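You operate a simulated robot arm through the tools that you are given. There is no shell and no other tool. Be economical: measure what you need, move in short steps, check, and stop when the job is done.

The job below is to be done with a simulated robot arm. You get a single attempt, and the scene is never put back.

Task
Press the air out of the bag on the sled and seal it at the heat for its film.
Fine: set thin or thick as printed, run the sled in, switch on, hold the bar till the lamp goes out, switch off.
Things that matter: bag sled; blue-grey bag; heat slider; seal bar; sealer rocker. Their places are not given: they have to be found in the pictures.

Only the result counts: the job must be done as asked and must still hold three seconds after the hand-in. Knocking over, shifting, dropping, spilling or breaking anything else fails it. Lids that push on must go on centred and level and be pressed home; caps that screw on are set level and turned clockwise until they are tight.

Robot
A 6-joint arm with a two-finger gripper, fixed in place. Base frame: the origin is at the foot of the arm, x ahead of it, y to its left, z up. Units: mm, degrees, N and s.
Its first joint turns from -166.0 to 166.0 degrees. Payload 2.54 kg.
The TCP is the grasp point between the finger pads, 30 mm short of the fingertips. In the tool frame z runs along the fingers and y along their closing line. Largest opening 116 mm; the body of the gripper starts 95 mm behind the TCP.
Orientation is that of the tool frame in the base frame, as a unit quaternion [x, y, z, w]. With the fingers straight down and closing along the base's y, the tool's x points along the base's -x, its y along +y and its z along -z.

Tools
- The arm moves only by the tool send_rows. Its argument "rows" is a list of rows, each a list of 7 numbers: the closure, from 0 (fully open) to 1 (shut), then the shift along the base's x, y, z in mm, then the turn, a rotation vector about the base's x, y, z in degrees. In form: [[claw, x, y, z, ax, ay, az], ...]. A call has 1 to 12 rows; each row is the pose to reach, as a shift and turn from the pose commanded when the call began. A row lasts 0.2 s, in which the tool goes at most 50 mm and 8.6 degrees; a call with a longer step from one row to the next is refused whole, and so is a gripper value outside its range. A pose out of reach is approached as far as the arm can. The call stops where the force on the tool passes 90 N (or 10 N more than at its start, if that is more) or the arm is blocked; 0.2 s more then pass. Each finger travels about 72 mm/s and halts on what it meets, pressing with about 24 N; the grip force reading is that of the motor and also rises with nothing between the fingers. The clock runs only during rows and for 0.2 s after the last one: add rows that repeat a pose to give the fingers time. The reply holds the time, the measured pose of the TCP, the force on the tool along the base axes, the opening and the grip force, in the units named above and with some noise, with the torque about the TCP (base axes, N m) and any sound that the robot's microphone picked up, and new pictures: "views" is both (left out), scene, wrist or none.
- Cameras (640 x 400 px; columns grow to the right, rows downward): "scene" is fixed at [51.4, 649.7, 1381.4]; the picture's right is [-0.40, -0.92, 0.00], its down [-0.51, 0.22, -0.83] and it looks along [0.76, -0.33, -0.56] (base axes); focal length 306 px, centre (320, 200). "wrist" rides on the gripper at [69, -15, -122] in the tool frame; the picture's right is [0.21, 0.98, 0.00], its down [-0.83, 0.18, -0.53] and it looks along [-0.52, 0.11, 0.85] (tool axes); focal length 251 px, centre (320, 200).
- measure_at(camera, pixels): for up to 12 pixels [column, row] of the newest picture of that camera ("zoom" is the newest enlarged one), the place [x, y, z] in the base frame of the surface seen there, good to about 2 mm. It takes no simulated time.
- enlarge(camera, box): a new picture of the part [left, top, right, bottom] of that camera's present view, enlarged. It takes no simulated time.
- sign_off(): hands the job in; it is judged then, once.

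Keep the steps short. Do not move on a guess: measure, check each grasp and each placing, and mend mistakes. In all there are 80 turns and 200 pictures (those below and enlarged ones count). Leave the gripper open and the arm clear of the work at the hand-in unless told otherwise, and finish with a single line.

The tools are called after "Call:" by a JSON object that holds its "op" and its "data". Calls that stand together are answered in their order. send_rows: Moves the arm, as the interface text tells. Its arguments: {"type":"object","properties":{"rows":{"type":"array"},"views":{"type":"string","enum":["both","scene","wrist","none"]}},"required":["rows"]} The other tools are called the same way: measure_at (camera, pixels) gives the place of the surface under pixels of a picture; enlarge (camera, box) takes an enlarged picture of a part of a camera's view; sign_off () hands the job in.

At the start:

```text
t: 0.0
tcp_pos: [383.9, 331.7, 1210.8]
tcp_rot: [0.0, 1.0, 0.0, 0.0]
ft_force: [0.4, 0.1, -0.5]
moment: [0.01, -0.04, 0.0]
opening: 116.2
grasp_force: 0.0
```

scene: 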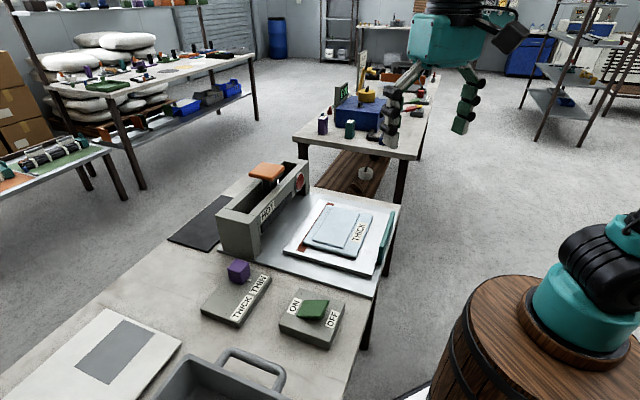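
wrist: 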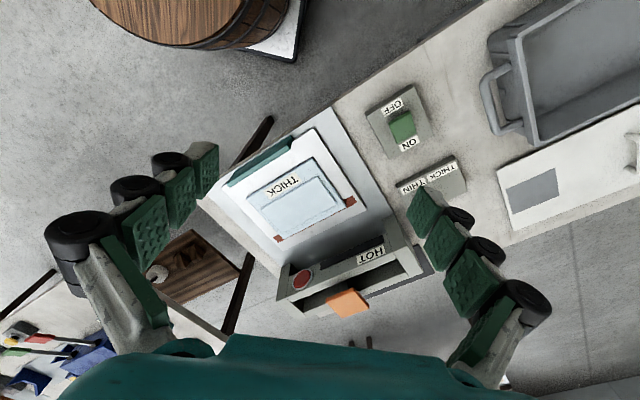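

I see the sealer (sled with a bag marked THICK, a jaw with an orange bar, a slider with a purple knob, and a green rocker). I'll enlarge these to read them.

Call:
{"op": "enlarge", "data": {"camera": "scene", "box": [180, 150, 420, 300]}}

Call:
{"op": "enlarge", "data": {"camera": "scene", "box": [180, 240, 360, 360]}}

Call:
{"op": "enlarge", "data": {"camera": "wrist", "box": [190, 80, 480, 330]}}

Call:
{"op": "measure_at", "data": {"camera": "scene", "pixels": [[238, 262], [240, 272], [268, 168], [340, 230], [388, 240], [290, 262], [345, 207], [315, 308], [305, 315], [325, 302], [225, 300], [258, 290]]}}

```text
2.67 times, centred on (300, 225) of scene
```

zoom: 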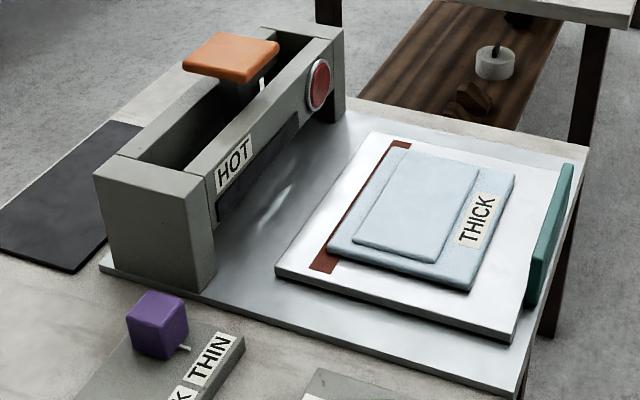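

```text
3.33 times, centred on (270, 300) of scene
```

zoom: 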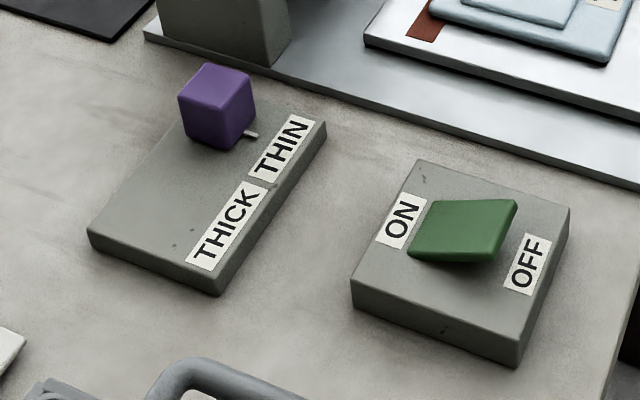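

```text
1.60 times, centred on (335, 205) of wrist
```

zoom: 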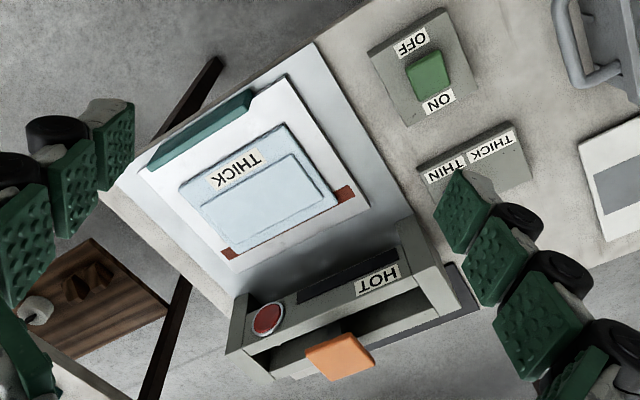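

```text
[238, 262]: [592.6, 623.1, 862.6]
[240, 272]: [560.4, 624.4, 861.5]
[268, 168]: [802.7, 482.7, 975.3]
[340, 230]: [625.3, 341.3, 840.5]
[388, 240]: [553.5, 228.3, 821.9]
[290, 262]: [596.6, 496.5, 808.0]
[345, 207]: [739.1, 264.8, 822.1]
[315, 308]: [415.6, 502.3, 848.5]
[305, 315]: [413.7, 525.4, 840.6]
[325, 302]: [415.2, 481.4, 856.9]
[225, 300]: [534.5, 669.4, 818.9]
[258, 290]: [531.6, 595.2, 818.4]
```

The bag says THICK and the slider sits at THIN. Next I'll measure the rocker tilt, slider, sled and bar.

Call:
{"op": "enlarge", "data": {"camera": "scene", "box": [270, 280, 350, 350]}}

Call:
{"op": "measure_at", "data": {"camera": "zoom", "pixels": [[260, 120], [300, 160], [340, 200], [260, 220], [400, 160], [400, 200], [180, 180], [480, 260], [300, 260], [440, 170], [350, 160], [220, 220]]}}

Call:
{"op": "enlarge", "data": {"camera": "scene", "box": [215, 155, 315, 255]}}

Call:
{"op": "measure_at", "data": {"camera": "scene", "pixels": [[255, 170], [278, 165], [284, 170], [268, 180], [301, 180], [235, 215], [255, 222], [305, 165], [268, 210], [225, 205], [298, 186], [285, 200]]}}

Call:
{"op": "measure_at", "data": {"camera": "scene", "pixels": [[286, 250], [372, 270], [392, 218], [325, 203], [390, 215], [381, 260], [380, 264], [388, 232], [330, 210], [303, 247], [318, 222], [345, 240]]}}

```text
5.71 times, centred on (310, 315) of scene
```

zoom: 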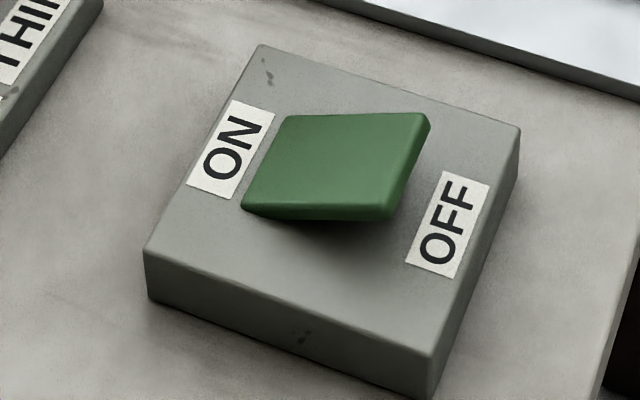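

```text
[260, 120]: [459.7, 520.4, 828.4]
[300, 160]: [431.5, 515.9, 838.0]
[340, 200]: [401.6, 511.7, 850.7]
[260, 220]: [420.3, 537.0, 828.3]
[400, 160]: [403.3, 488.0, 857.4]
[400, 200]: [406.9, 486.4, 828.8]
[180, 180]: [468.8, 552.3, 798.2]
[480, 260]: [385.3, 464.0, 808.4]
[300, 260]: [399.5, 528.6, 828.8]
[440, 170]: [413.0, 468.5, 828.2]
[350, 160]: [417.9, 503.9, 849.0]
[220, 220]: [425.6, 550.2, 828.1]
```

```text
4.00 times, centred on (265, 205) of scene
```

zoom: 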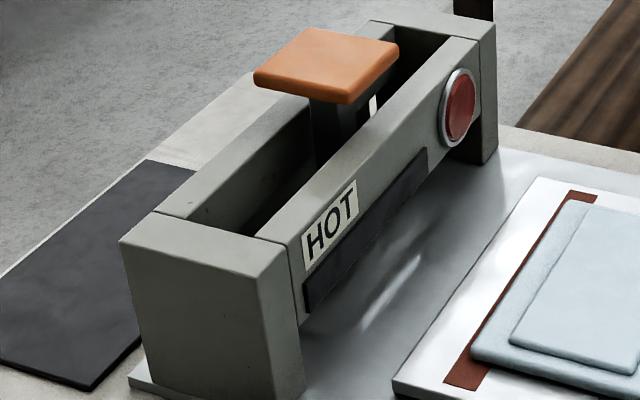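

```text
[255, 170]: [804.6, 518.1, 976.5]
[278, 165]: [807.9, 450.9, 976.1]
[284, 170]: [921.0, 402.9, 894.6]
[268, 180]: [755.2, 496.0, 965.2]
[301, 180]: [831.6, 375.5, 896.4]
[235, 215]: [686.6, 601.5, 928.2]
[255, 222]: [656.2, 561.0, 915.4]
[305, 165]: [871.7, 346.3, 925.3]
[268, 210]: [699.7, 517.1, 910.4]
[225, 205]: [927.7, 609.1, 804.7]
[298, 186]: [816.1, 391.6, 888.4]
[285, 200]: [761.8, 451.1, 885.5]
```

```text
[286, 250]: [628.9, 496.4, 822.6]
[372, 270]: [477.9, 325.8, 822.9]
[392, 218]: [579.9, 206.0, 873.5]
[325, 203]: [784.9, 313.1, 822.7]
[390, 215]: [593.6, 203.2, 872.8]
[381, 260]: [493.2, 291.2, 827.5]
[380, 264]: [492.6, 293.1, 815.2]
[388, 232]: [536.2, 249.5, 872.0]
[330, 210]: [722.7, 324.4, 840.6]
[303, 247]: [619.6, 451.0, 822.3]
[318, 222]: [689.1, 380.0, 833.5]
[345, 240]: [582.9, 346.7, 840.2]
```

Rocker lies tilted, low on the ON side; lamp looks dark. I need the directions of the slider and sled better: measuring label centres, knob faces, and strip ends.

Call:
{"op": "enlarge", "data": {"camera": "scene", "box": [195, 250, 285, 335]}}

Call:
{"op": "measure_at", "data": {"camera": "zoom", "pixels": [[230, 80], [290, 95], [255, 60], [310, 75], [230, 130], [290, 150], [420, 170], [320, 260], [335, 155], [70, 270], [460, 150], [270, 345]]}}

Call:
{"op": "enlarge", "data": {"camera": "scene", "box": [280, 190, 400, 280]}}

Call:
{"op": "measure_at", "data": {"camera": "zoom", "pixels": [[30, 310], [510, 445], [210, 75], [600, 130], [590, 150], [530, 370], [110, 290], [245, 100], [200, 220], [390, 330], [350, 140], [460, 180]]}}

```text
4.71 times, centred on (240, 292) of scene
```

zoom: 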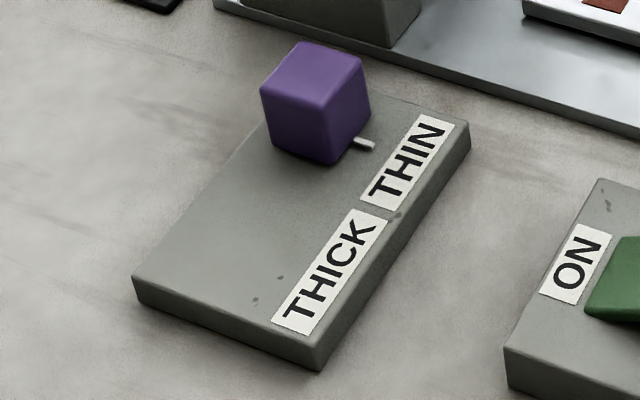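

```text
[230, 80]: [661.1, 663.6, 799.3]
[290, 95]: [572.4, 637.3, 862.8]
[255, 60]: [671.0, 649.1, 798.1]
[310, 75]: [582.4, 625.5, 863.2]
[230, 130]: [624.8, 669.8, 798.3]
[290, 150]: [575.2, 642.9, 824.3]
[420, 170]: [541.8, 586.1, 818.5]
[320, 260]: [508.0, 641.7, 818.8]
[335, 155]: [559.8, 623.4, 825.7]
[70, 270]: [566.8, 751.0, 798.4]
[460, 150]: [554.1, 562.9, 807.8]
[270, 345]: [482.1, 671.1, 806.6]
```

```text
4.44 times, centred on (340, 235) of scene
```

zoom: 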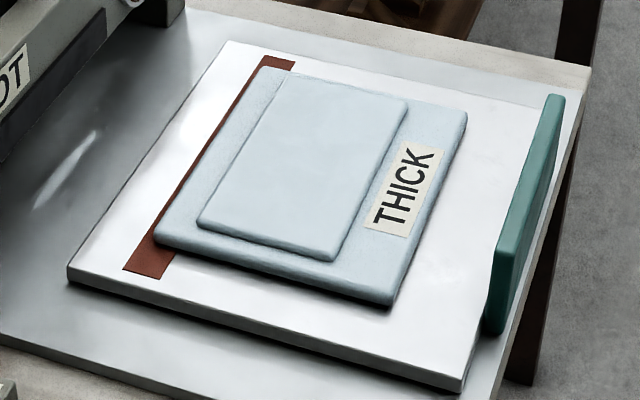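

```text
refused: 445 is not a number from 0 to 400
```

Call:
{"op": "measure_at", "data": {"camera": "zoom", "pixels": [[70, 265], [462, 385], [228, 45], [555, 97], [535, 150], [500, 240], [135, 265], [280, 60], [200, 218], [330, 255], [280, 82], [402, 102]]}}

Call:
{"op": "measure_at", "data": {"camera": "scene", "pixels": [[236, 261], [244, 266], [233, 267], [233, 272], [240, 279], [246, 265], [247, 273], [268, 275], [218, 305]]}}

```text
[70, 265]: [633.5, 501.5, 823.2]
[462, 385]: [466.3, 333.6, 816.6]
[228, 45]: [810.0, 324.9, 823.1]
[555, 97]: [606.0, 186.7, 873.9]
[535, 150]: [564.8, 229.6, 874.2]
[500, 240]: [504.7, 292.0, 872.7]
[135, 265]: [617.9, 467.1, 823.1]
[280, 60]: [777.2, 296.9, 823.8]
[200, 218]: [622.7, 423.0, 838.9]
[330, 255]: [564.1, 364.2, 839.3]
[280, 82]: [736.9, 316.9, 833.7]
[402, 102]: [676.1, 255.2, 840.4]
```

```text
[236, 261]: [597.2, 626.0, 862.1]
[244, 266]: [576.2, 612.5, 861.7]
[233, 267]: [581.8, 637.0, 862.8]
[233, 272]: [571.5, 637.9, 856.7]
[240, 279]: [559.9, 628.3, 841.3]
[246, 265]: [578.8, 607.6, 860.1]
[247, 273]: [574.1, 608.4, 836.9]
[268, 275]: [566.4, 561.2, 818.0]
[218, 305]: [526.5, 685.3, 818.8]
```

Geometry is clear: everything is set at 45°. The sled runs along (+0.707,+0.707). The slider goes from THIN to THICK along (-0.707,+0.707), with the knob near (583,625,862). I'll go above the knob with the tool turned -45°.

Call:
{"op": "send_rows", "data": {"rows": [[0, 19.9, 29.3, -21, 0, 0, -4.5], [0, 39.8, 58.6, -42, 0, 0, -9], [0, 59.7, 87.9, -63, 0, 0, -13.5], [0, 79.6, 117.2, -84, 0, 0, -18], [0, 99.5, 146.5, -105, 0, 0, -22.5], [0, 119.4, 175.8, -126, 0, 0, -27], [0, 139.3, 205.1, -147, 0, 0, -31.5], [0, 159.2, 234.4, -168, 0, 0, -36], [0, 179.1, 263.7, -189, 0, 0, -40.5], [0, 199, 293, -210, 0, 0, -45], [0, 199, 293, -210, 0, 0, -45]]}}

```text
t: 2.4
tcp_pos: [584.4, 622.7, 1001.7]
tcp_rot: [0.384, 0.923, -0.001, 0.0]
ft_force: [-0.3, -0.3, 1.0]
moment: [0.01, 0.02, 0.02]
opening: 115.9
grasp_force: 0.1
```

scene: 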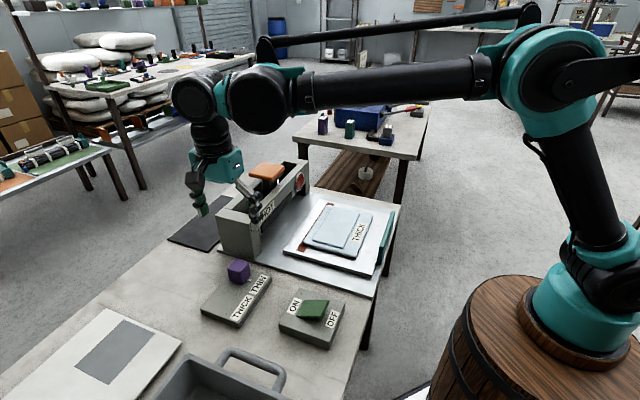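
wrist: 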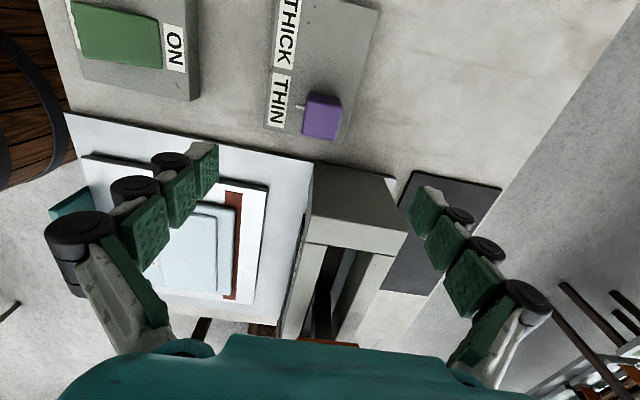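

The knob is at wrist (322,115), right below the TCP as planned. I'll measure it closely.

Call:
{"op": "enlarge", "data": {"camera": "wrist", "box": [260, 0, 390, 150]}}

Call:
{"op": "measure_at", "data": {"camera": "wrist", "pixels": [[308, 96], [338, 98], [306, 126], [336, 134], [322, 112], [322, 132], [285, 35], [278, 100], [372, 10], [350, 125], [300, 106], [282, 130]]}}

Call:
{"op": "measure_at", "data": {"camera": "wrist", "pixels": [[85, 15], [85, 60], [155, 20], [155, 65], [120, 35], [174, 48], [190, 90], [195, 10], [90, 75]]}}

```text
2.67 times, centred on (325, 75) of wrist
```

zoom: 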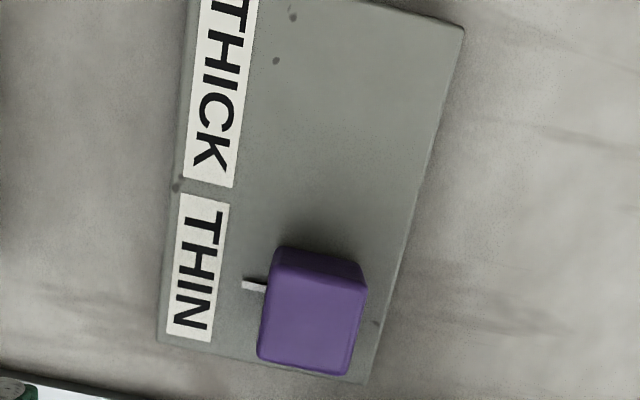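

```text
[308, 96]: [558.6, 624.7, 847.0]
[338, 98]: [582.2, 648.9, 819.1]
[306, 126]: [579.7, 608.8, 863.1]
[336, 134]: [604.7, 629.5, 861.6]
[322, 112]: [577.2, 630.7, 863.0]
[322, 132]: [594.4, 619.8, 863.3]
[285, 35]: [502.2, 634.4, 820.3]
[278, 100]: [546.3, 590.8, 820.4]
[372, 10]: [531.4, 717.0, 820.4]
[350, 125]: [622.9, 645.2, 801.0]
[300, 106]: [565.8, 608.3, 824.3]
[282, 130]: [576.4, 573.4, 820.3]
```

```text
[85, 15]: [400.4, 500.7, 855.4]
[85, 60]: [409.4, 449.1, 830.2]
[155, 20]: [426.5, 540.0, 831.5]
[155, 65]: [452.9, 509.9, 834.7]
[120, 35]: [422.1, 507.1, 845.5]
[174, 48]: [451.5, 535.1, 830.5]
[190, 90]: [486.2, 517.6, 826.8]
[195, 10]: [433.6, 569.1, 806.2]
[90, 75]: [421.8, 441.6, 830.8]
```

Knob centre ≈ (582.5,627), top 863, base 820. Descending to TCP z ≈ 860 and closing on it.

Call:
{"op": "send_rows", "data": {"rows": [[0, 0, 2, -40, 0, 0, 0], [0, 0, 2, -80, 0, 0, 0], [0, 0, 2, -115, 0, 0, 0], [0, 0, 2, -140, 0, 0, 0], [0.5, 0, 2, -140, 0, 0, 0], [0.7, 0, 2, -140, 0, 0, 0], [0.7, 0, 2, -140, 0, 0, 0], [0.7, 0, 2, -140, 0, 0, 0]]}}

```text
t: 4.2
tcp_pos: [582.5, 626.8, 860.6]
tcp_rot: [0.383, 0.924, 0.0, -0.001]
ft_force: [-5.4, -3.5, -2.3]
moment: [-0.06, 0.09, 0.0]
opening: 39.1
grasp_force: 3.4
```

scene: 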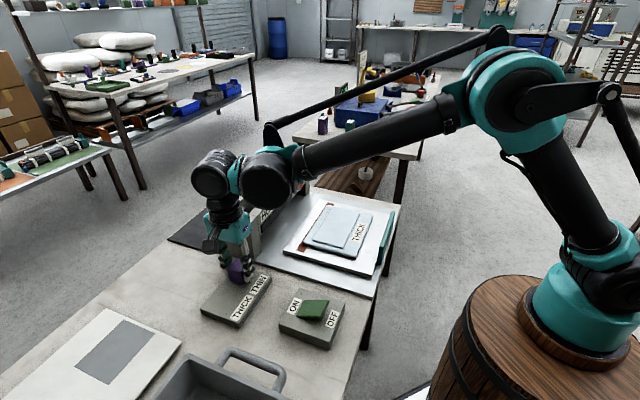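
wrist: 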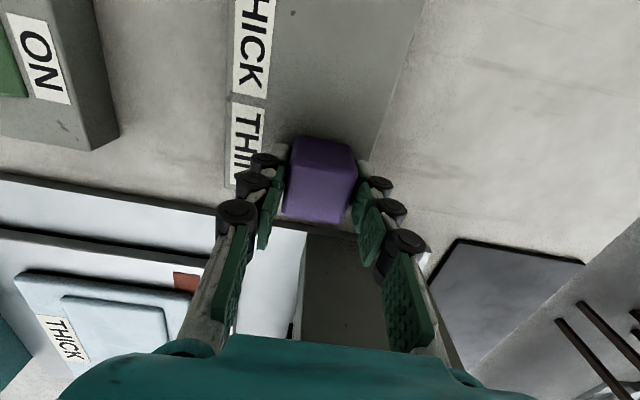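

Knob is held (39 mm). Dragging toward THICK in small steps, watching force.

Call:
{"op": "send_rows", "data": {"rows": [[0.7, -7, 7, 0, 0, 0, 0], [0.7, -14, 14, 0, 0, 0, 0], [0.7, -21, 21, 0, 0, 0, 0], [0.7, -28, 28, 0, 0, 0, 0], [0.7, -35, 35, 0, 0, 0, 0], [0.7, -40, 40, 0, 0, 0, 0], [0.7, -40, 40, 0, 0, 0, 0]]}}

```text
t: 5.8
tcp_pos: [542.7, 666.0, 860.1]
tcp_rot: [0.383, 0.924, -0.001, -0.001]
ft_force: [-3.6, -3.8, -1.3]
moment: [-0.19, 0.07, -0.03]
opening: 36.6
grasp_force: 45.0
```

scene: 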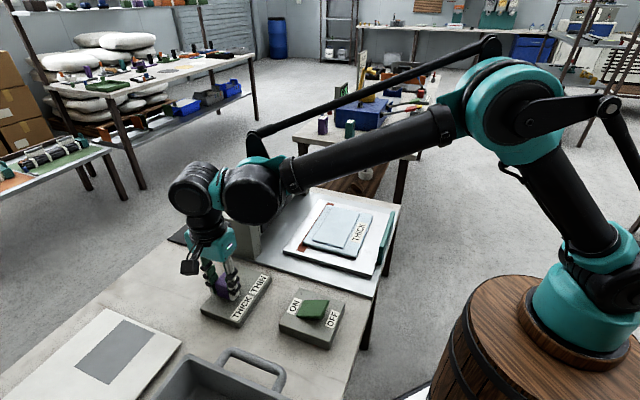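
wrist: 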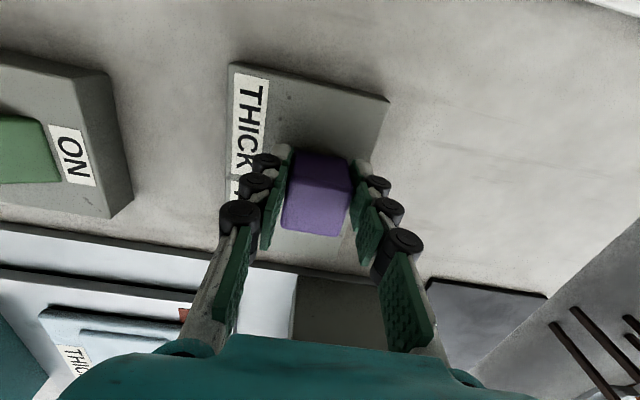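

Moved 56 mm without resistance; continuing to find the end stop gently.

Call:
{"op": "send_rows", "data": {"rows": [[0.7, -3, 3, 0, 0, 0, 0], [0.7, -6, 6, 0, 0, 0, 0], [0.7, -8, 8, 0, 0, 0, 0], [0.7, -8, 8, 0, 0, 0, 0]], "views": "wrist"}}

```text
t: 6.8
tcp_pos: [534.8, 674.0, 860.4]
tcp_rot: [0.383, 0.924, -0.001, 0.0]
ft_force: [-13.6, -14.4, -27.5]
moment: [-0.3, 0.36, -0.03]
opening: 37.1
grasp_force: 44.2
```

wrist: 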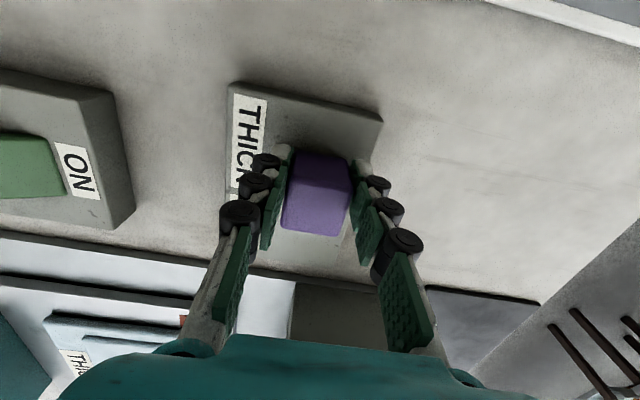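

Knob has travelled 67 mm, with some side load building. I'll open, lift and check where it sits.

Call:
{"op": "send_rows", "data": {"rows": [[0.4, 0, 0, 0, 0, 0, 0], [0.1, 0, 0, 0, 0, 0, 0], [0.1, 0, 0, 40, 0, 0, 0], [0.1, 0, 0, 80, 0, 0, 0], [0.1, 0, 0, 110, 0, 0, 0]]}}

Call:
{"op": "enlarge", "data": {"camera": "wrist", "box": [220, 40, 420, 190]}}

Call:
{"op": "measure_at", "data": {"camera": "wrist", "pixels": [[320, 125], [310, 115], [330, 135]]}}

```text
t: 8.0
tcp_pos: [537.3, 673.3, 971.2]
tcp_rot: [0.383, 0.924, -0.001, 0.0]
ft_force: [-0.5, 0.5, -0.5]
moment: [0.03, 0.0, -0.01]
opening: 104.5
grasp_force: 0.0
```

scene: 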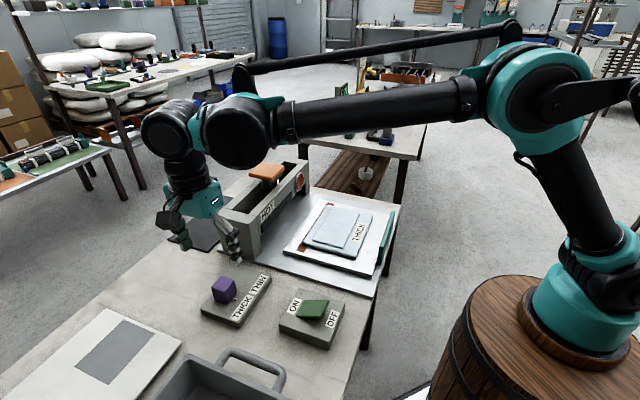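
wrist: 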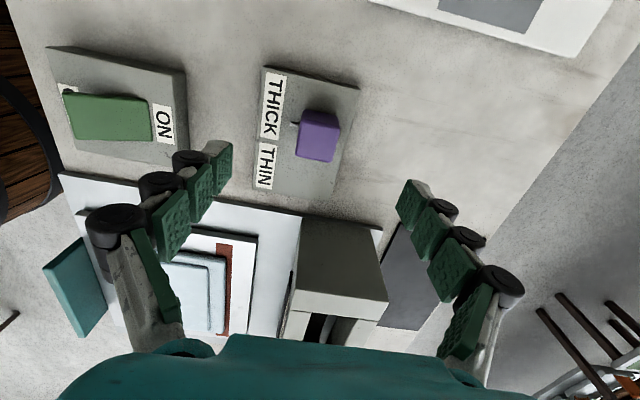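

```text
2.67 times, centred on (320, 115) of wrist
```

zoom: 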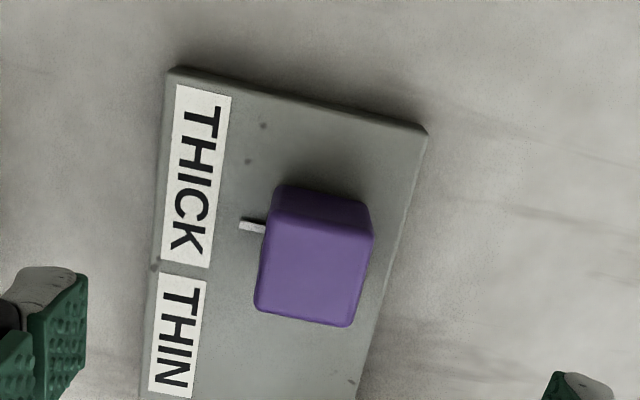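

```text
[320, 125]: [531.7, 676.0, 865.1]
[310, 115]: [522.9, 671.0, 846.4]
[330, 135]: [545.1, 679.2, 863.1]
```

The pointer meets the lower part of THICK, not its middle. I'll measure the pointer and labels to see how much travel is left.

Call:
{"op": "measure_at", "data": {"camera": "zoom", "pixels": [[252, 226], [199, 175], [180, 338], [268, 222], [372, 232], [355, 325], [256, 308], [313, 270], [175, 75], [425, 135], [204, 92], [187, 262]]}}

```text
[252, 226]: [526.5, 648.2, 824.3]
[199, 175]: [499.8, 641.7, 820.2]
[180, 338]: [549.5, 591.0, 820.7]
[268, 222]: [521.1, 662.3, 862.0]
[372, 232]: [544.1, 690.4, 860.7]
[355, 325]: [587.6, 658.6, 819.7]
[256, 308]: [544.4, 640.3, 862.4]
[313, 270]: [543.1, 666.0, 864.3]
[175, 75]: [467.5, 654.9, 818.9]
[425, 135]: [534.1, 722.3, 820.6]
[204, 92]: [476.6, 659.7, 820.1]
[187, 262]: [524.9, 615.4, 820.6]
```

Knob centre moved 56 mm (s −31 → −87), and THICK is centred at −100. It may have slipped in the grip at the end, so I'll push from behind with shut fingers to seat it against its stop.

Call:
{"op": "send_rows", "data": {"rows": [[0.5, 20, -20, 0, 0, 0, 0], [1, 41, -41, 0, 0, 0, 0], [1, 41, -41, 0, 0, 0, 0], [1, 41, -41, 0, 0, 0, 0], [1, 41, -41, 0, 0, 0, 0], [1, 41, -41, -40, 0, 0, 0], [1, 41, -41, -80, 0, 0, 0], [1, 41, -41, -108, 0, 0, 0], [1, 36, -36, -108, 0, 0, 0], [1, 31, -31, -108, 0, 0, 0], [1, 29, -29, -108, 0, 0, 0]]}}

```text
t: 10.4
tcp_pos: [564.5, 645.7, 862.9]
tcp_rot: [0.383, 0.924, 0.0, 0.0]
ft_force: [0.9, -0.6, -0.7]
moment: [-0.01, 0.02, 0.01]
opening: 0.0
grasp_force: 28.5
```

scene: 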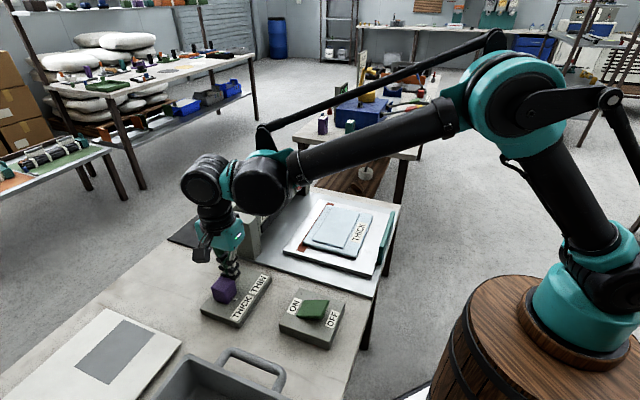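
wrist: 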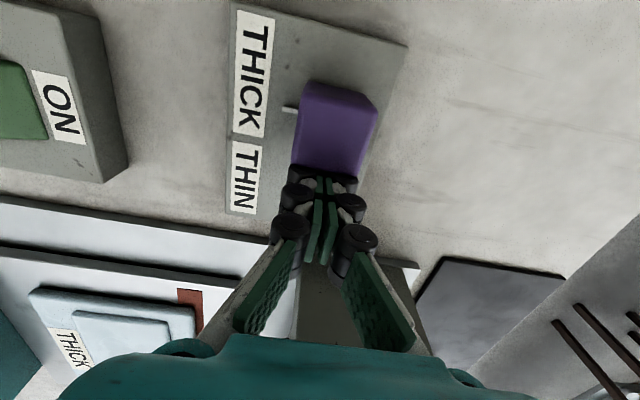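

Just touching. I'll push on in 2 mm steps.

Call:
{"op": "send_rows", "data": {"rows": [[1, -2, 2, 0, 0, 0, 0], [1, -4, 4, 0, 0, 0, 0], [1, -6, 6, 0, 0, 0, 0], [1, -7, 7, 0, 0, 0, 0], [1, -7, 7, 0, 0, 0, 0]], "views": "wrist"}}

Call:
{"op": "enlarge", "data": {"camera": "wrist", "box": [210, 0, 420, 220]}}

```text
t: 11.6
tcp_pos: [559.2, 651.1, 861.6]
tcp_rot: [0.384, 0.923, 0.0, 0.0]
ft_force: [5.2, -8.0, 3.3]
moment: [-0.08, -0.06, 0.05]
opening: 6.0
grasp_force: 28.9
```

wrist: 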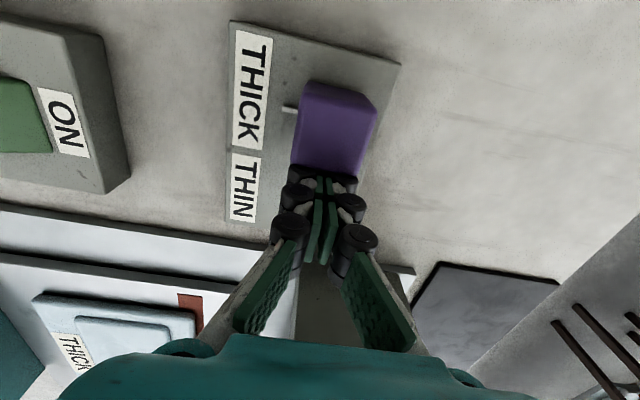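

```text
1.82 times, centred on (315, 110) of wrist
```

zoom: 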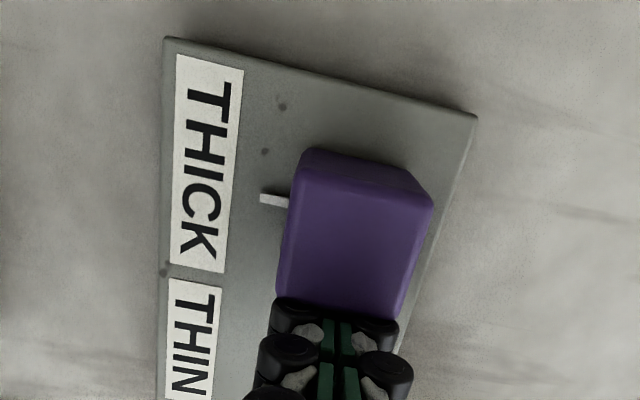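

It moves with ~9 N. Continuing.

Call:
{"op": "send_rows", "data": {"rows": [[1, -2, 2, 0, 0, 0, 0], [1, -4, 4, 0, 0, 0, 0], [1, -6, 6, 0, 0, 0, 0], [1, -6, 6, 0, 0, 0, 0]], "views": "wrist"}}

Call:
{"op": "measure_at", "data": {"camera": "wrist", "pixels": [[289, 108], [330, 125], [290, 106]]}}

Call:
{"op": "enlarge", "data": {"camera": "wrist", "box": [210, 0, 420, 220]}}

```text
t: 12.6
tcp_pos: [556.4, 653.9, 863.2]
tcp_rot: [0.385, 0.923, -0.003, 0.003]
ft_force: [33.6, -76.1, -13.4]
moment: [-1.08, -0.75, 0.36]
opening: 6.1
grasp_force: 28.7
```

wrist: 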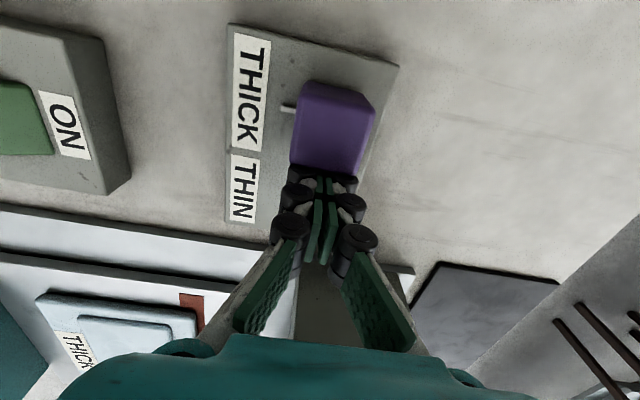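

```text
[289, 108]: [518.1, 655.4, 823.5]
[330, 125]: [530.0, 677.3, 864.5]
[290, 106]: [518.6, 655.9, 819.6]
```

```text
1.82 times, centred on (315, 110) of wrist
```

zoom: 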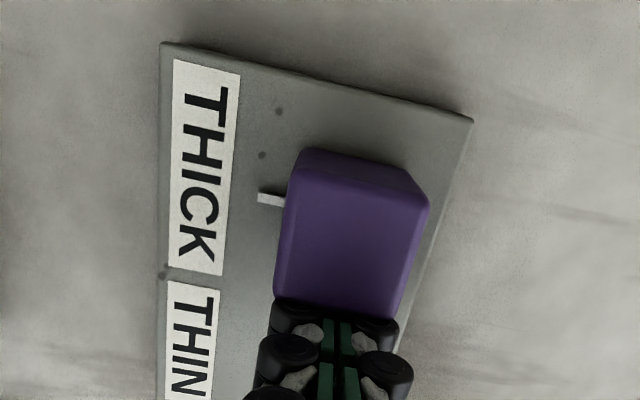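

Hard stop reached (76 N), with the pointer at s≈−97, the middle of THICK. Backing off, lifting and moving over the bag's air cushion, centre ≈ (650,340).

Call:
{"op": "send_rows", "data": {"rows": [[1, 8, -8, 0, 0, 0, 0], [1, 8, -8, 50, 0, 0, 0], [1, 8, -8, 100, 0, 0, 0], [1, 8, -8, 140, 0, 0, 0], [1, 20, -53, 140, 0, 0, 0], [1, 34, -98, 140, 0, 0, 0], [1, 48, -143, 140, 0, 0, 0], [1, 62, -188, 140, 0, 0, 0], [1, 76, -233, 140, 0, 0, 0], [1, 90, -278, 140, 0, 0, 0], [1, 97, -315, 140, 0, 0, 0], [1, 97, -315, 140, 0, 0, 0]]}}

Call:
{"op": "enlarge", "data": {"camera": "scene", "box": [195, 250, 285, 335]}}

```text
t: 15.2
tcp_pos: [647.9, 342.7, 1003.0]
tcp_rot: [0.383, 0.924, 0.0, 0.0]
ft_force: [-0.1, -0.7, 0.2]
moment: [0.0, 0.01, -0.02]
opening: 0.0
grasp_force: 28.9
```

scene: 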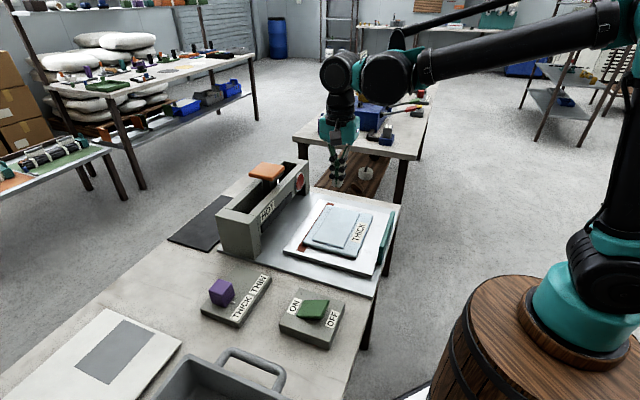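
wrist: 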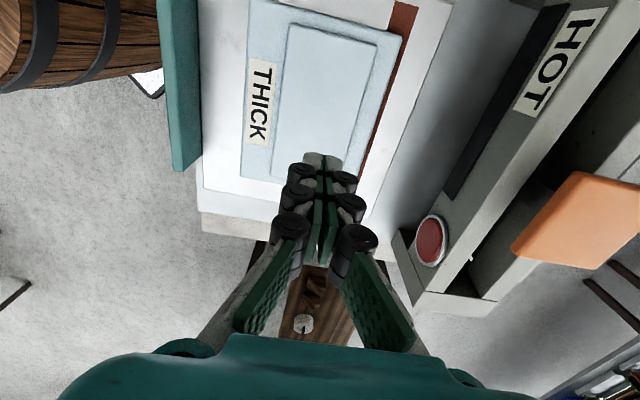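

```text
4.71 times, centred on (240, 292) of scene
```

zoom: 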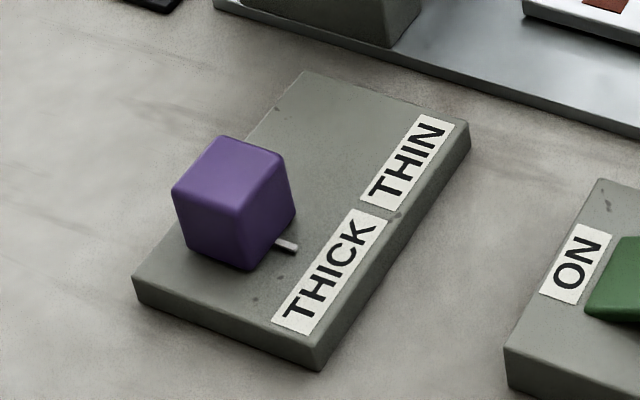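

Slider is at THICK. Now measure the cushion from the wrist view.

Call:
{"op": "measure_at", "data": {"camera": "wrist", "pixels": [[292, 28], [372, 48], [282, 165], [325, 100], [325, 60], [300, 140], [355, 150], [385, 60], [185, 80]]}}

```text
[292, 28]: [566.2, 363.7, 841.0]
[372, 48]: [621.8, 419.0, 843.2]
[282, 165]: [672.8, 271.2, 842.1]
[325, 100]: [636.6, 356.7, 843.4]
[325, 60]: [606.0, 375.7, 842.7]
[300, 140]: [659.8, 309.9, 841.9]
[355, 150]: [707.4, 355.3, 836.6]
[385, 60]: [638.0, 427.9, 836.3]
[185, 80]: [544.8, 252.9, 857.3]
```

Cushion top ≈ 842, centre ≈ (650,338). Descend to just above contact, then press gently.

Call:
{"op": "send_rows", "data": {"rows": [[1, 0, -2, -40, 0, 0, 0], [1, 0, -2, -80, 0, 0, 0], [1, 0, -2, -115, 0, 0, 0], [1, 0, -2, -126, 0, 0, 0], [1, 0, -2, -130, 0, 0, 0], [1, 0, -2, -132, 0, 0, 0], [1, 0, -2, -134, 0, 0, 0]]}}

```text
t: 16.8
tcp_pos: [647.5, 341.4, 869.4]
tcp_rot: [0.383, 0.924, 0.0, -0.001]
ft_force: [0.3, -0.4, -0.3]
moment: [0.01, -0.02, 0.0]
opening: 0.0
grasp_force: 28.4
```

scene: 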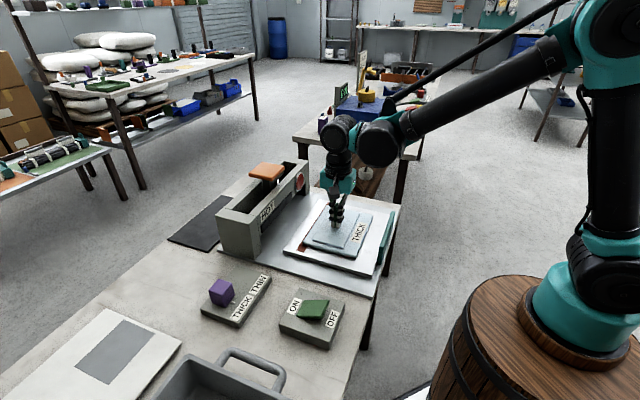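
wrist: 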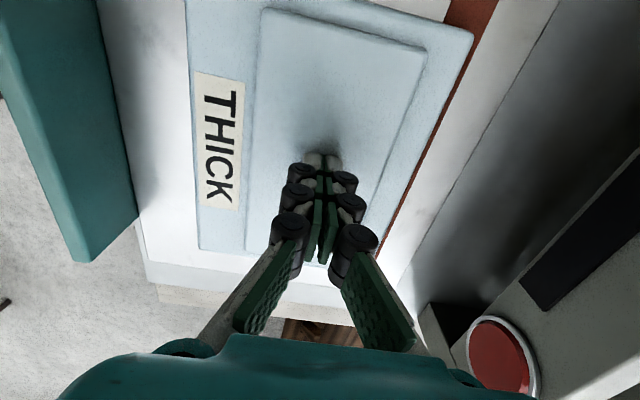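

Call:
{"op": "send_rows", "data": {"rows": [[1, 0, 0, -2, 0, 0, 0], [1, 0, 0, -4, 0, 0, 0], [1, 0, 0, -6, 0, 0, 0], [1, 0, 0, -8, 0, 0, 0], [1, 0, 0, -8, 0, 0, 0]]}}

Call:
{"op": "measure_at", "data": {"camera": "wrist", "pixels": [[300, 60], [370, 100], [280, 180]]}}

```text
t: 18.0
tcp_pos: [647.3, 340.8, 862.8]
tcp_rot: [0.383, 0.924, 0.001, 0.001]
ft_force: [5.4, 1.1, 57.5]
moment: [0.05, -0.11, 0.02]
opening: 5.8
grasp_force: 24.0
```

scene: 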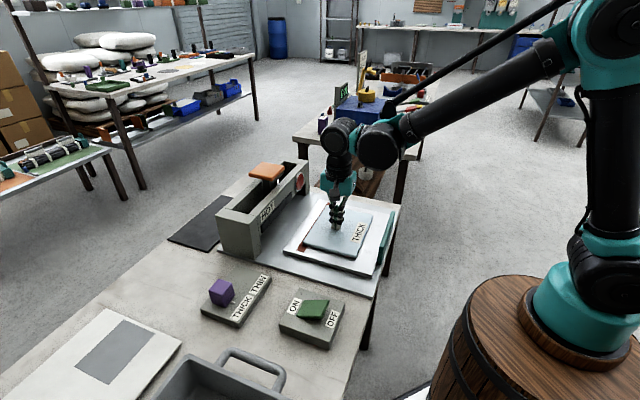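
wrist: 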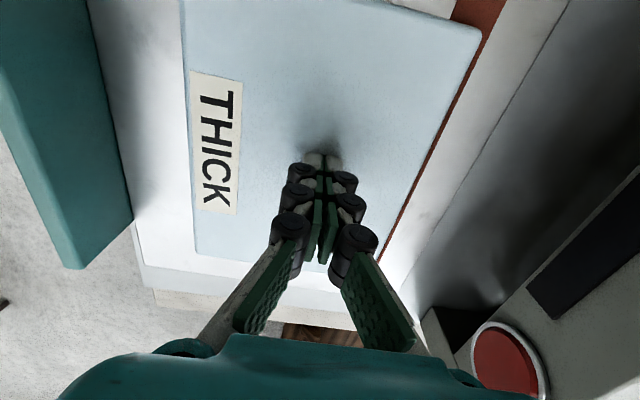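

```text
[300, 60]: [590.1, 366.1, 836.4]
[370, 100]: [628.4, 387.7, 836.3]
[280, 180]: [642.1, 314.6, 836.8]
```

Cushion is flat (836). Hold briefly, then lift and check it stays flat, heading over the sled handle at ≈ (555,242).

Call:
{"op": "send_rows", "data": {"rows": [[1, 0, 0, 0, 0, 0, 0], [1, 0, 0, 0, 0, 0, 0], [1, 0, 0, 30, 0, 0, 0], [0.57, 0, 0, 70, 0, 0, 0], [0.57, 0, 0, 90, 0, 0, 0], [0.57, -30, -33, 90, 0, 0, 0], [0.57, -62, -66, 90, 0, 0, 0], [0.57, -94, -100, 90, 0, 0, 0], [0.57, -94, -100, 90, 0, 0, 0]]}}

Call:
{"op": "enlarge", "data": {"camera": "scene", "box": [280, 190, 400, 280]}}

Call:
{"op": "measure_at", "data": {"camera": "scene", "pixels": [[340, 230], [388, 230], [391, 218], [384, 245], [378, 248], [384, 228]]}}

```text
t: 20.0
tcp_pos: [553.4, 240.1, 951.5]
tcp_rot: [0.382, 0.924, -0.001, 0.0]
ft_force: [-0.1, -0.5, 0.0]
moment: [-0.03, -0.01, 0.02]
opening: 50.0
grasp_force: 0.1
```

scene: 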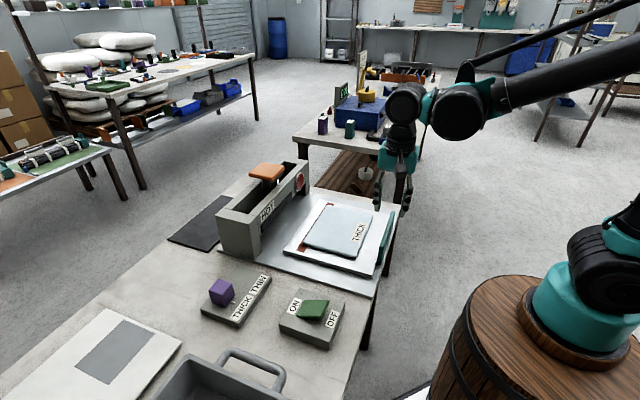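
wrist: 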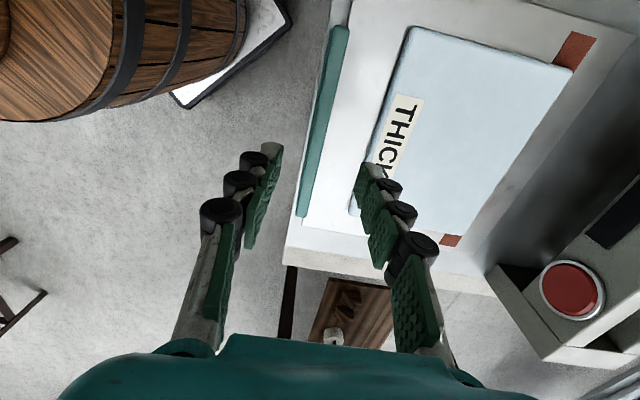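

```text
4.44 times, centred on (340, 235) of scene
```

zoom: 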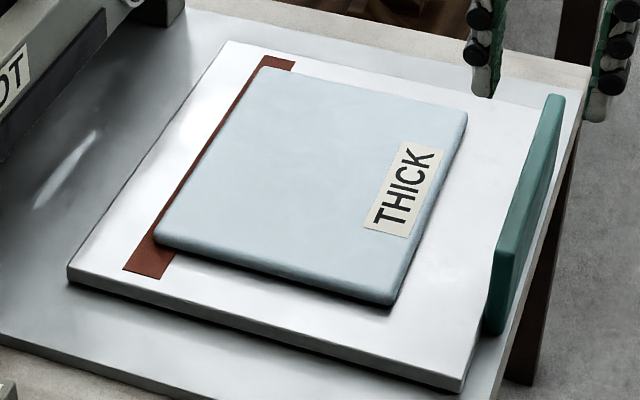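

```text
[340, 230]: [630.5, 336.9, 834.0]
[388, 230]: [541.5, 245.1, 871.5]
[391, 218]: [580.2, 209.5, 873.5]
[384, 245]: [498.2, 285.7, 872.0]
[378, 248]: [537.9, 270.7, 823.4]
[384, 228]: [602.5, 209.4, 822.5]
```

Bag stays flat. Handle centre p≈557. I'll check the gap between bag edge and handle.

Call:
{"op": "measure_at", "data": {"camera": "scene", "pixels": [[356, 256], [372, 216], [364, 240], [369, 236]]}}

Call:
{"op": "measure_at", "data": {"camera": "wrist", "pixels": [[325, 100], [335, 100], [315, 120], [322, 60], [310, 180], [355, 150]]}}

```text
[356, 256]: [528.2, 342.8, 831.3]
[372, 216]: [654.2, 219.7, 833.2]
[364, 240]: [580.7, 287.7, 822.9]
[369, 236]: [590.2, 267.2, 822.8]
```

```text
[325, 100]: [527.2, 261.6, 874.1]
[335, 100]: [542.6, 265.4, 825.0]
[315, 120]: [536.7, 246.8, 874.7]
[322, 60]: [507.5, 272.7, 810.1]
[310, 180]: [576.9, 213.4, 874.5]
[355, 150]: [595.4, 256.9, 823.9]
```

Bag edge p≈616, so the inner finger has room. Shift −4 mm in p, descend, and grip the handle.

Call:
{"op": "send_rows", "data": {"rows": [[0.57, -3, -3, -30, 0, 0, 0], [0.57, -3, -3, -60, 0, 0, 0], [0.57, -3, -3, -88, 0, 0, 0], [0.57, -3, -3, -88, 0, 0, 0], [0.9, -3, -3, -88, 0, 0, 0], [0.95, -3, -3, -88, 0, 0, 0], [0.95, -3, -3, -88, 0, 0, 0]]}}

```text
t: 21.6
tcp_pos: [549.9, 238.1, 864.2]
tcp_rot: [0.383, 0.924, 0.001, 0.0]
ft_force: [6.7, 6.3, -4.5]
moment: [0.19, -0.23, 0.0]
opening: 11.7
grasp_force: 38.3
```

scene: 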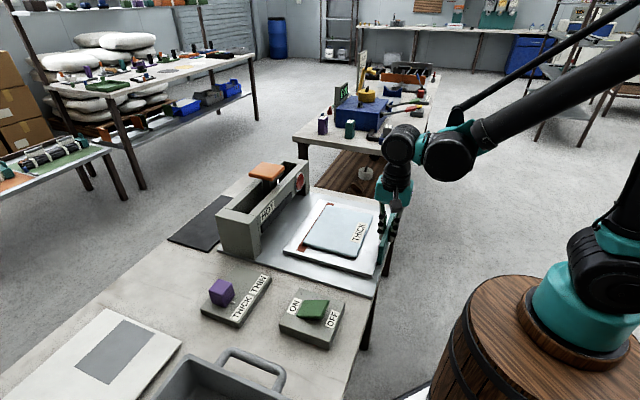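
wrist: 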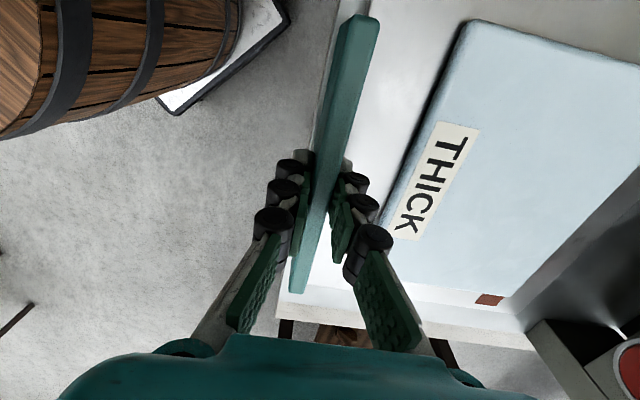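

Handle gripped (11.7 mm). Pushing the sled in, 100 mm first.

Call:
{"op": "send_rows", "data": {"rows": [[0.95, 5, 5, 0, 0, 0, 0], [0.95, 12, 12, 0, 0, 0, 0], [0.95, 19, 19, 0, 0, 0, 0], [0.95, 26, 26, 0, 0, 0, 0], [0.95, 33, 33, 0, 0, 0, 0], [0.95, 40, 40, 0, 0, 0, 0], [0.95, 47, 47, 0, 0, 0, 0], [0.95, 54, 54, 0, 0, 0, 0], [0.95, 61, 61, 0, 0, 0, 0], [0.95, 68, 68, 0, 0, 0, 0], [0.95, 71, 71, 0, 0, 0, 0]]}}

Call:
{"op": "enlarge", "data": {"camera": "scene", "box": [210, 150, 400, 285]}}

```text
t: 24.0
tcp_pos: [622.0, 308.7, 863.3]
tcp_rot: [0.382, 0.924, 0.001, 0.001]
ft_force: [-5.0, 5.3, 28.4]
moment: [0.02, 0.02, -0.04]
opening: 11.4
grasp_force: 38.4
```

scene: 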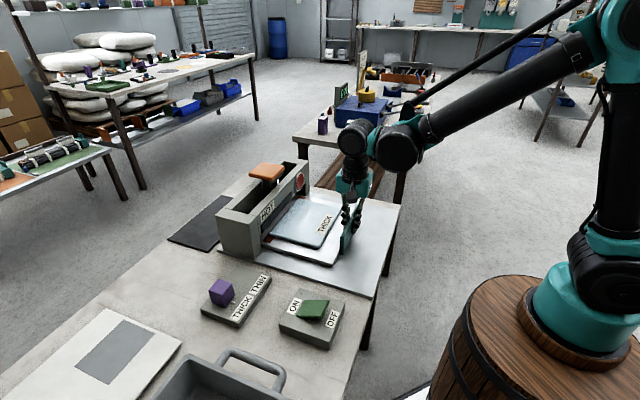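
wrist: 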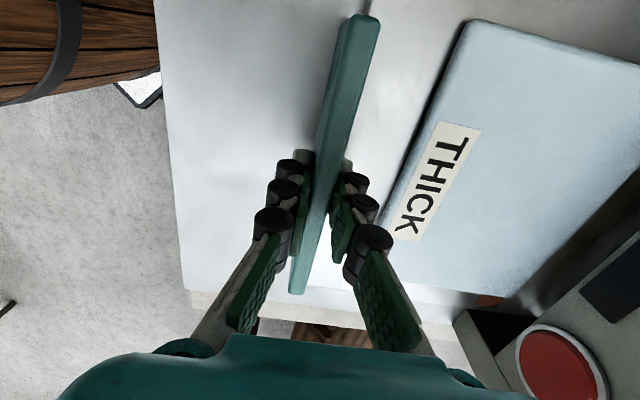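

```text
2.96 times, centred on (305, 218) of scene
```

zoom: 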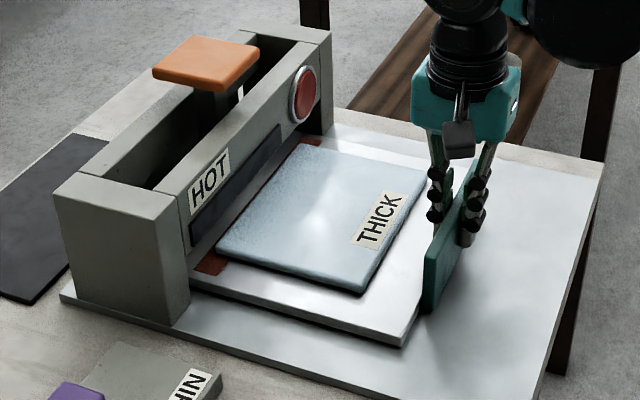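

It goes smoothly. Continuing until it meets a stop.

Call:
{"op": "send_rows", "data": {"rows": [[0.95, 3, 3, 0, 0, 0, 0], [0.95, 7, 7, 0, 0, 0, 0], [0.95, 11, 11, 0, 0, 0, 0], [0.95, 15, 15, 0, 0, 0, 0], [0.95, 18, 18, 0, 0, 0, 0], [0.95, 21, 21, 0, 0, 0, 0], [0.95, 23, 23, 0, 0, 0, 0], [0.95, 25, 25, 0, 0, 0, 0], [0.95, 27, 27, 0, 0, 0, 0]]}}

Call:
{"op": "enlarge", "data": {"camera": "scene", "box": [210, 150, 400, 285]}}

```text
t: 26.0
tcp_pos: [648.5, 336.4, 863.6]
tcp_rot: [0.383, 0.924, 0.0, 0.001]
ft_force: [-4.2, 3.7, 22.1]
moment: [0.48, 0.54, 0.05]
opening: 11.6
grasp_force: 38.7
```

scene: 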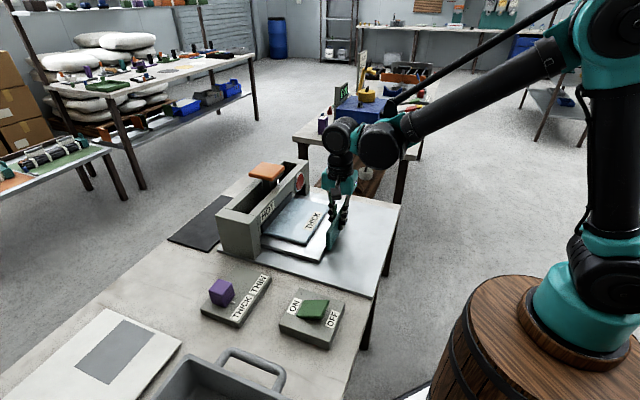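
wrist: 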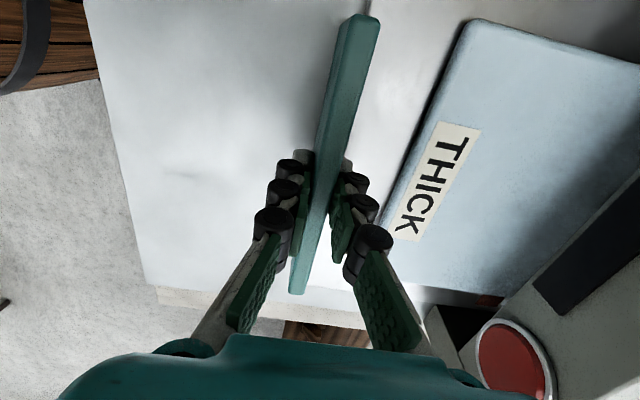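

```text
2.96 times, centred on (305, 218) of scene
```

zoom: 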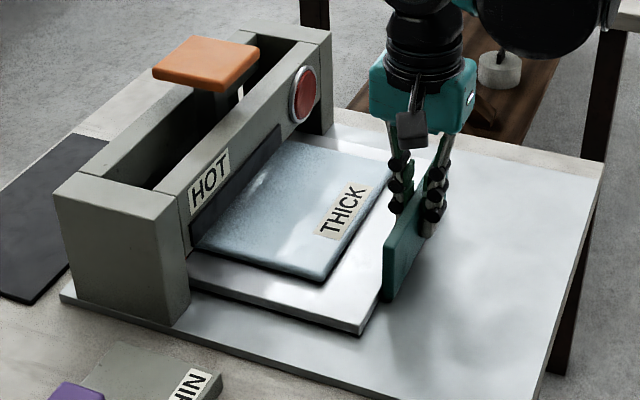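

139 mm in so far. Creep on gently to find the stop.

Call:
{"op": "send_rows", "data": {"rows": [[0.95, 1, 1, 0, 0, 0, 0], [0.95, 2, 2, 0, 0, 0, 0], [0.95, 3, 3, 0, 0, 0, 0], [0.95, 4, 4, 0, 0, 0, 0], [0.95, 5, 5, 0, 0, 0, 0]], "views": "wrist"}}

```text
t: 27.2
tcp_pos: [653.1, 342.2, 862.5]
tcp_rot: [0.383, 0.924, 0.001, 0.001]
ft_force: [-5.4, 6.5, 23.9]
moment: [0.02, -0.06, -0.03]
opening: 11.6
grasp_force: 38.0
```

wrist: 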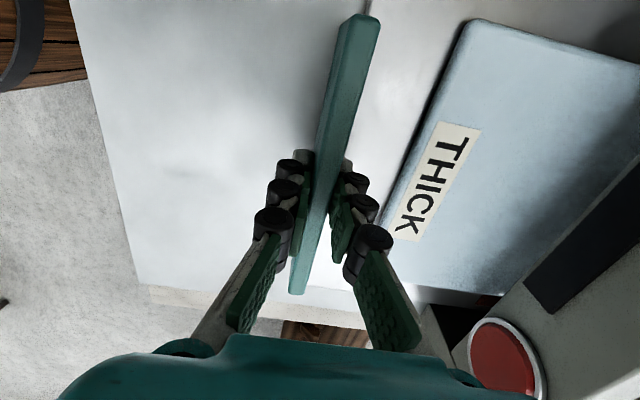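

Call:
{"op": "send_rows", "data": {"rows": [[0.95, 2, 2, 0, 0, 0, 0], [0.95, 4, 4, 0, 0, 0, 0], [0.95, 6, 6, 0, 0, 0, 0], [0.95, 8, 8, 0, 0, 0, 0]], "views": "wrist"}}

Call:
{"op": "enlarge", "data": {"camera": "scene", "box": [215, 155, 315, 255]}}

```text
t: 28.2
tcp_pos: [658.2, 345.6, 863.7]
tcp_rot: [0.382, 0.924, -0.004, -0.002]
ft_force: [-59.7, -38.0, -16.5]
moment: [-1.26, 0.84, -0.06]
opening: 11.6
grasp_force: 38.4
```

wrist: 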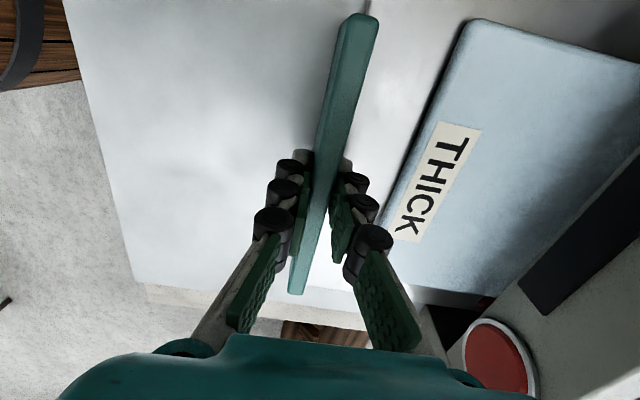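

```text
4.00 times, centred on (265, 205) of scene
```

zoom: 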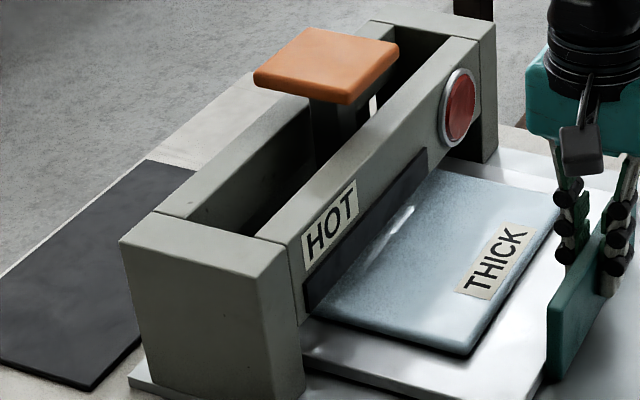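

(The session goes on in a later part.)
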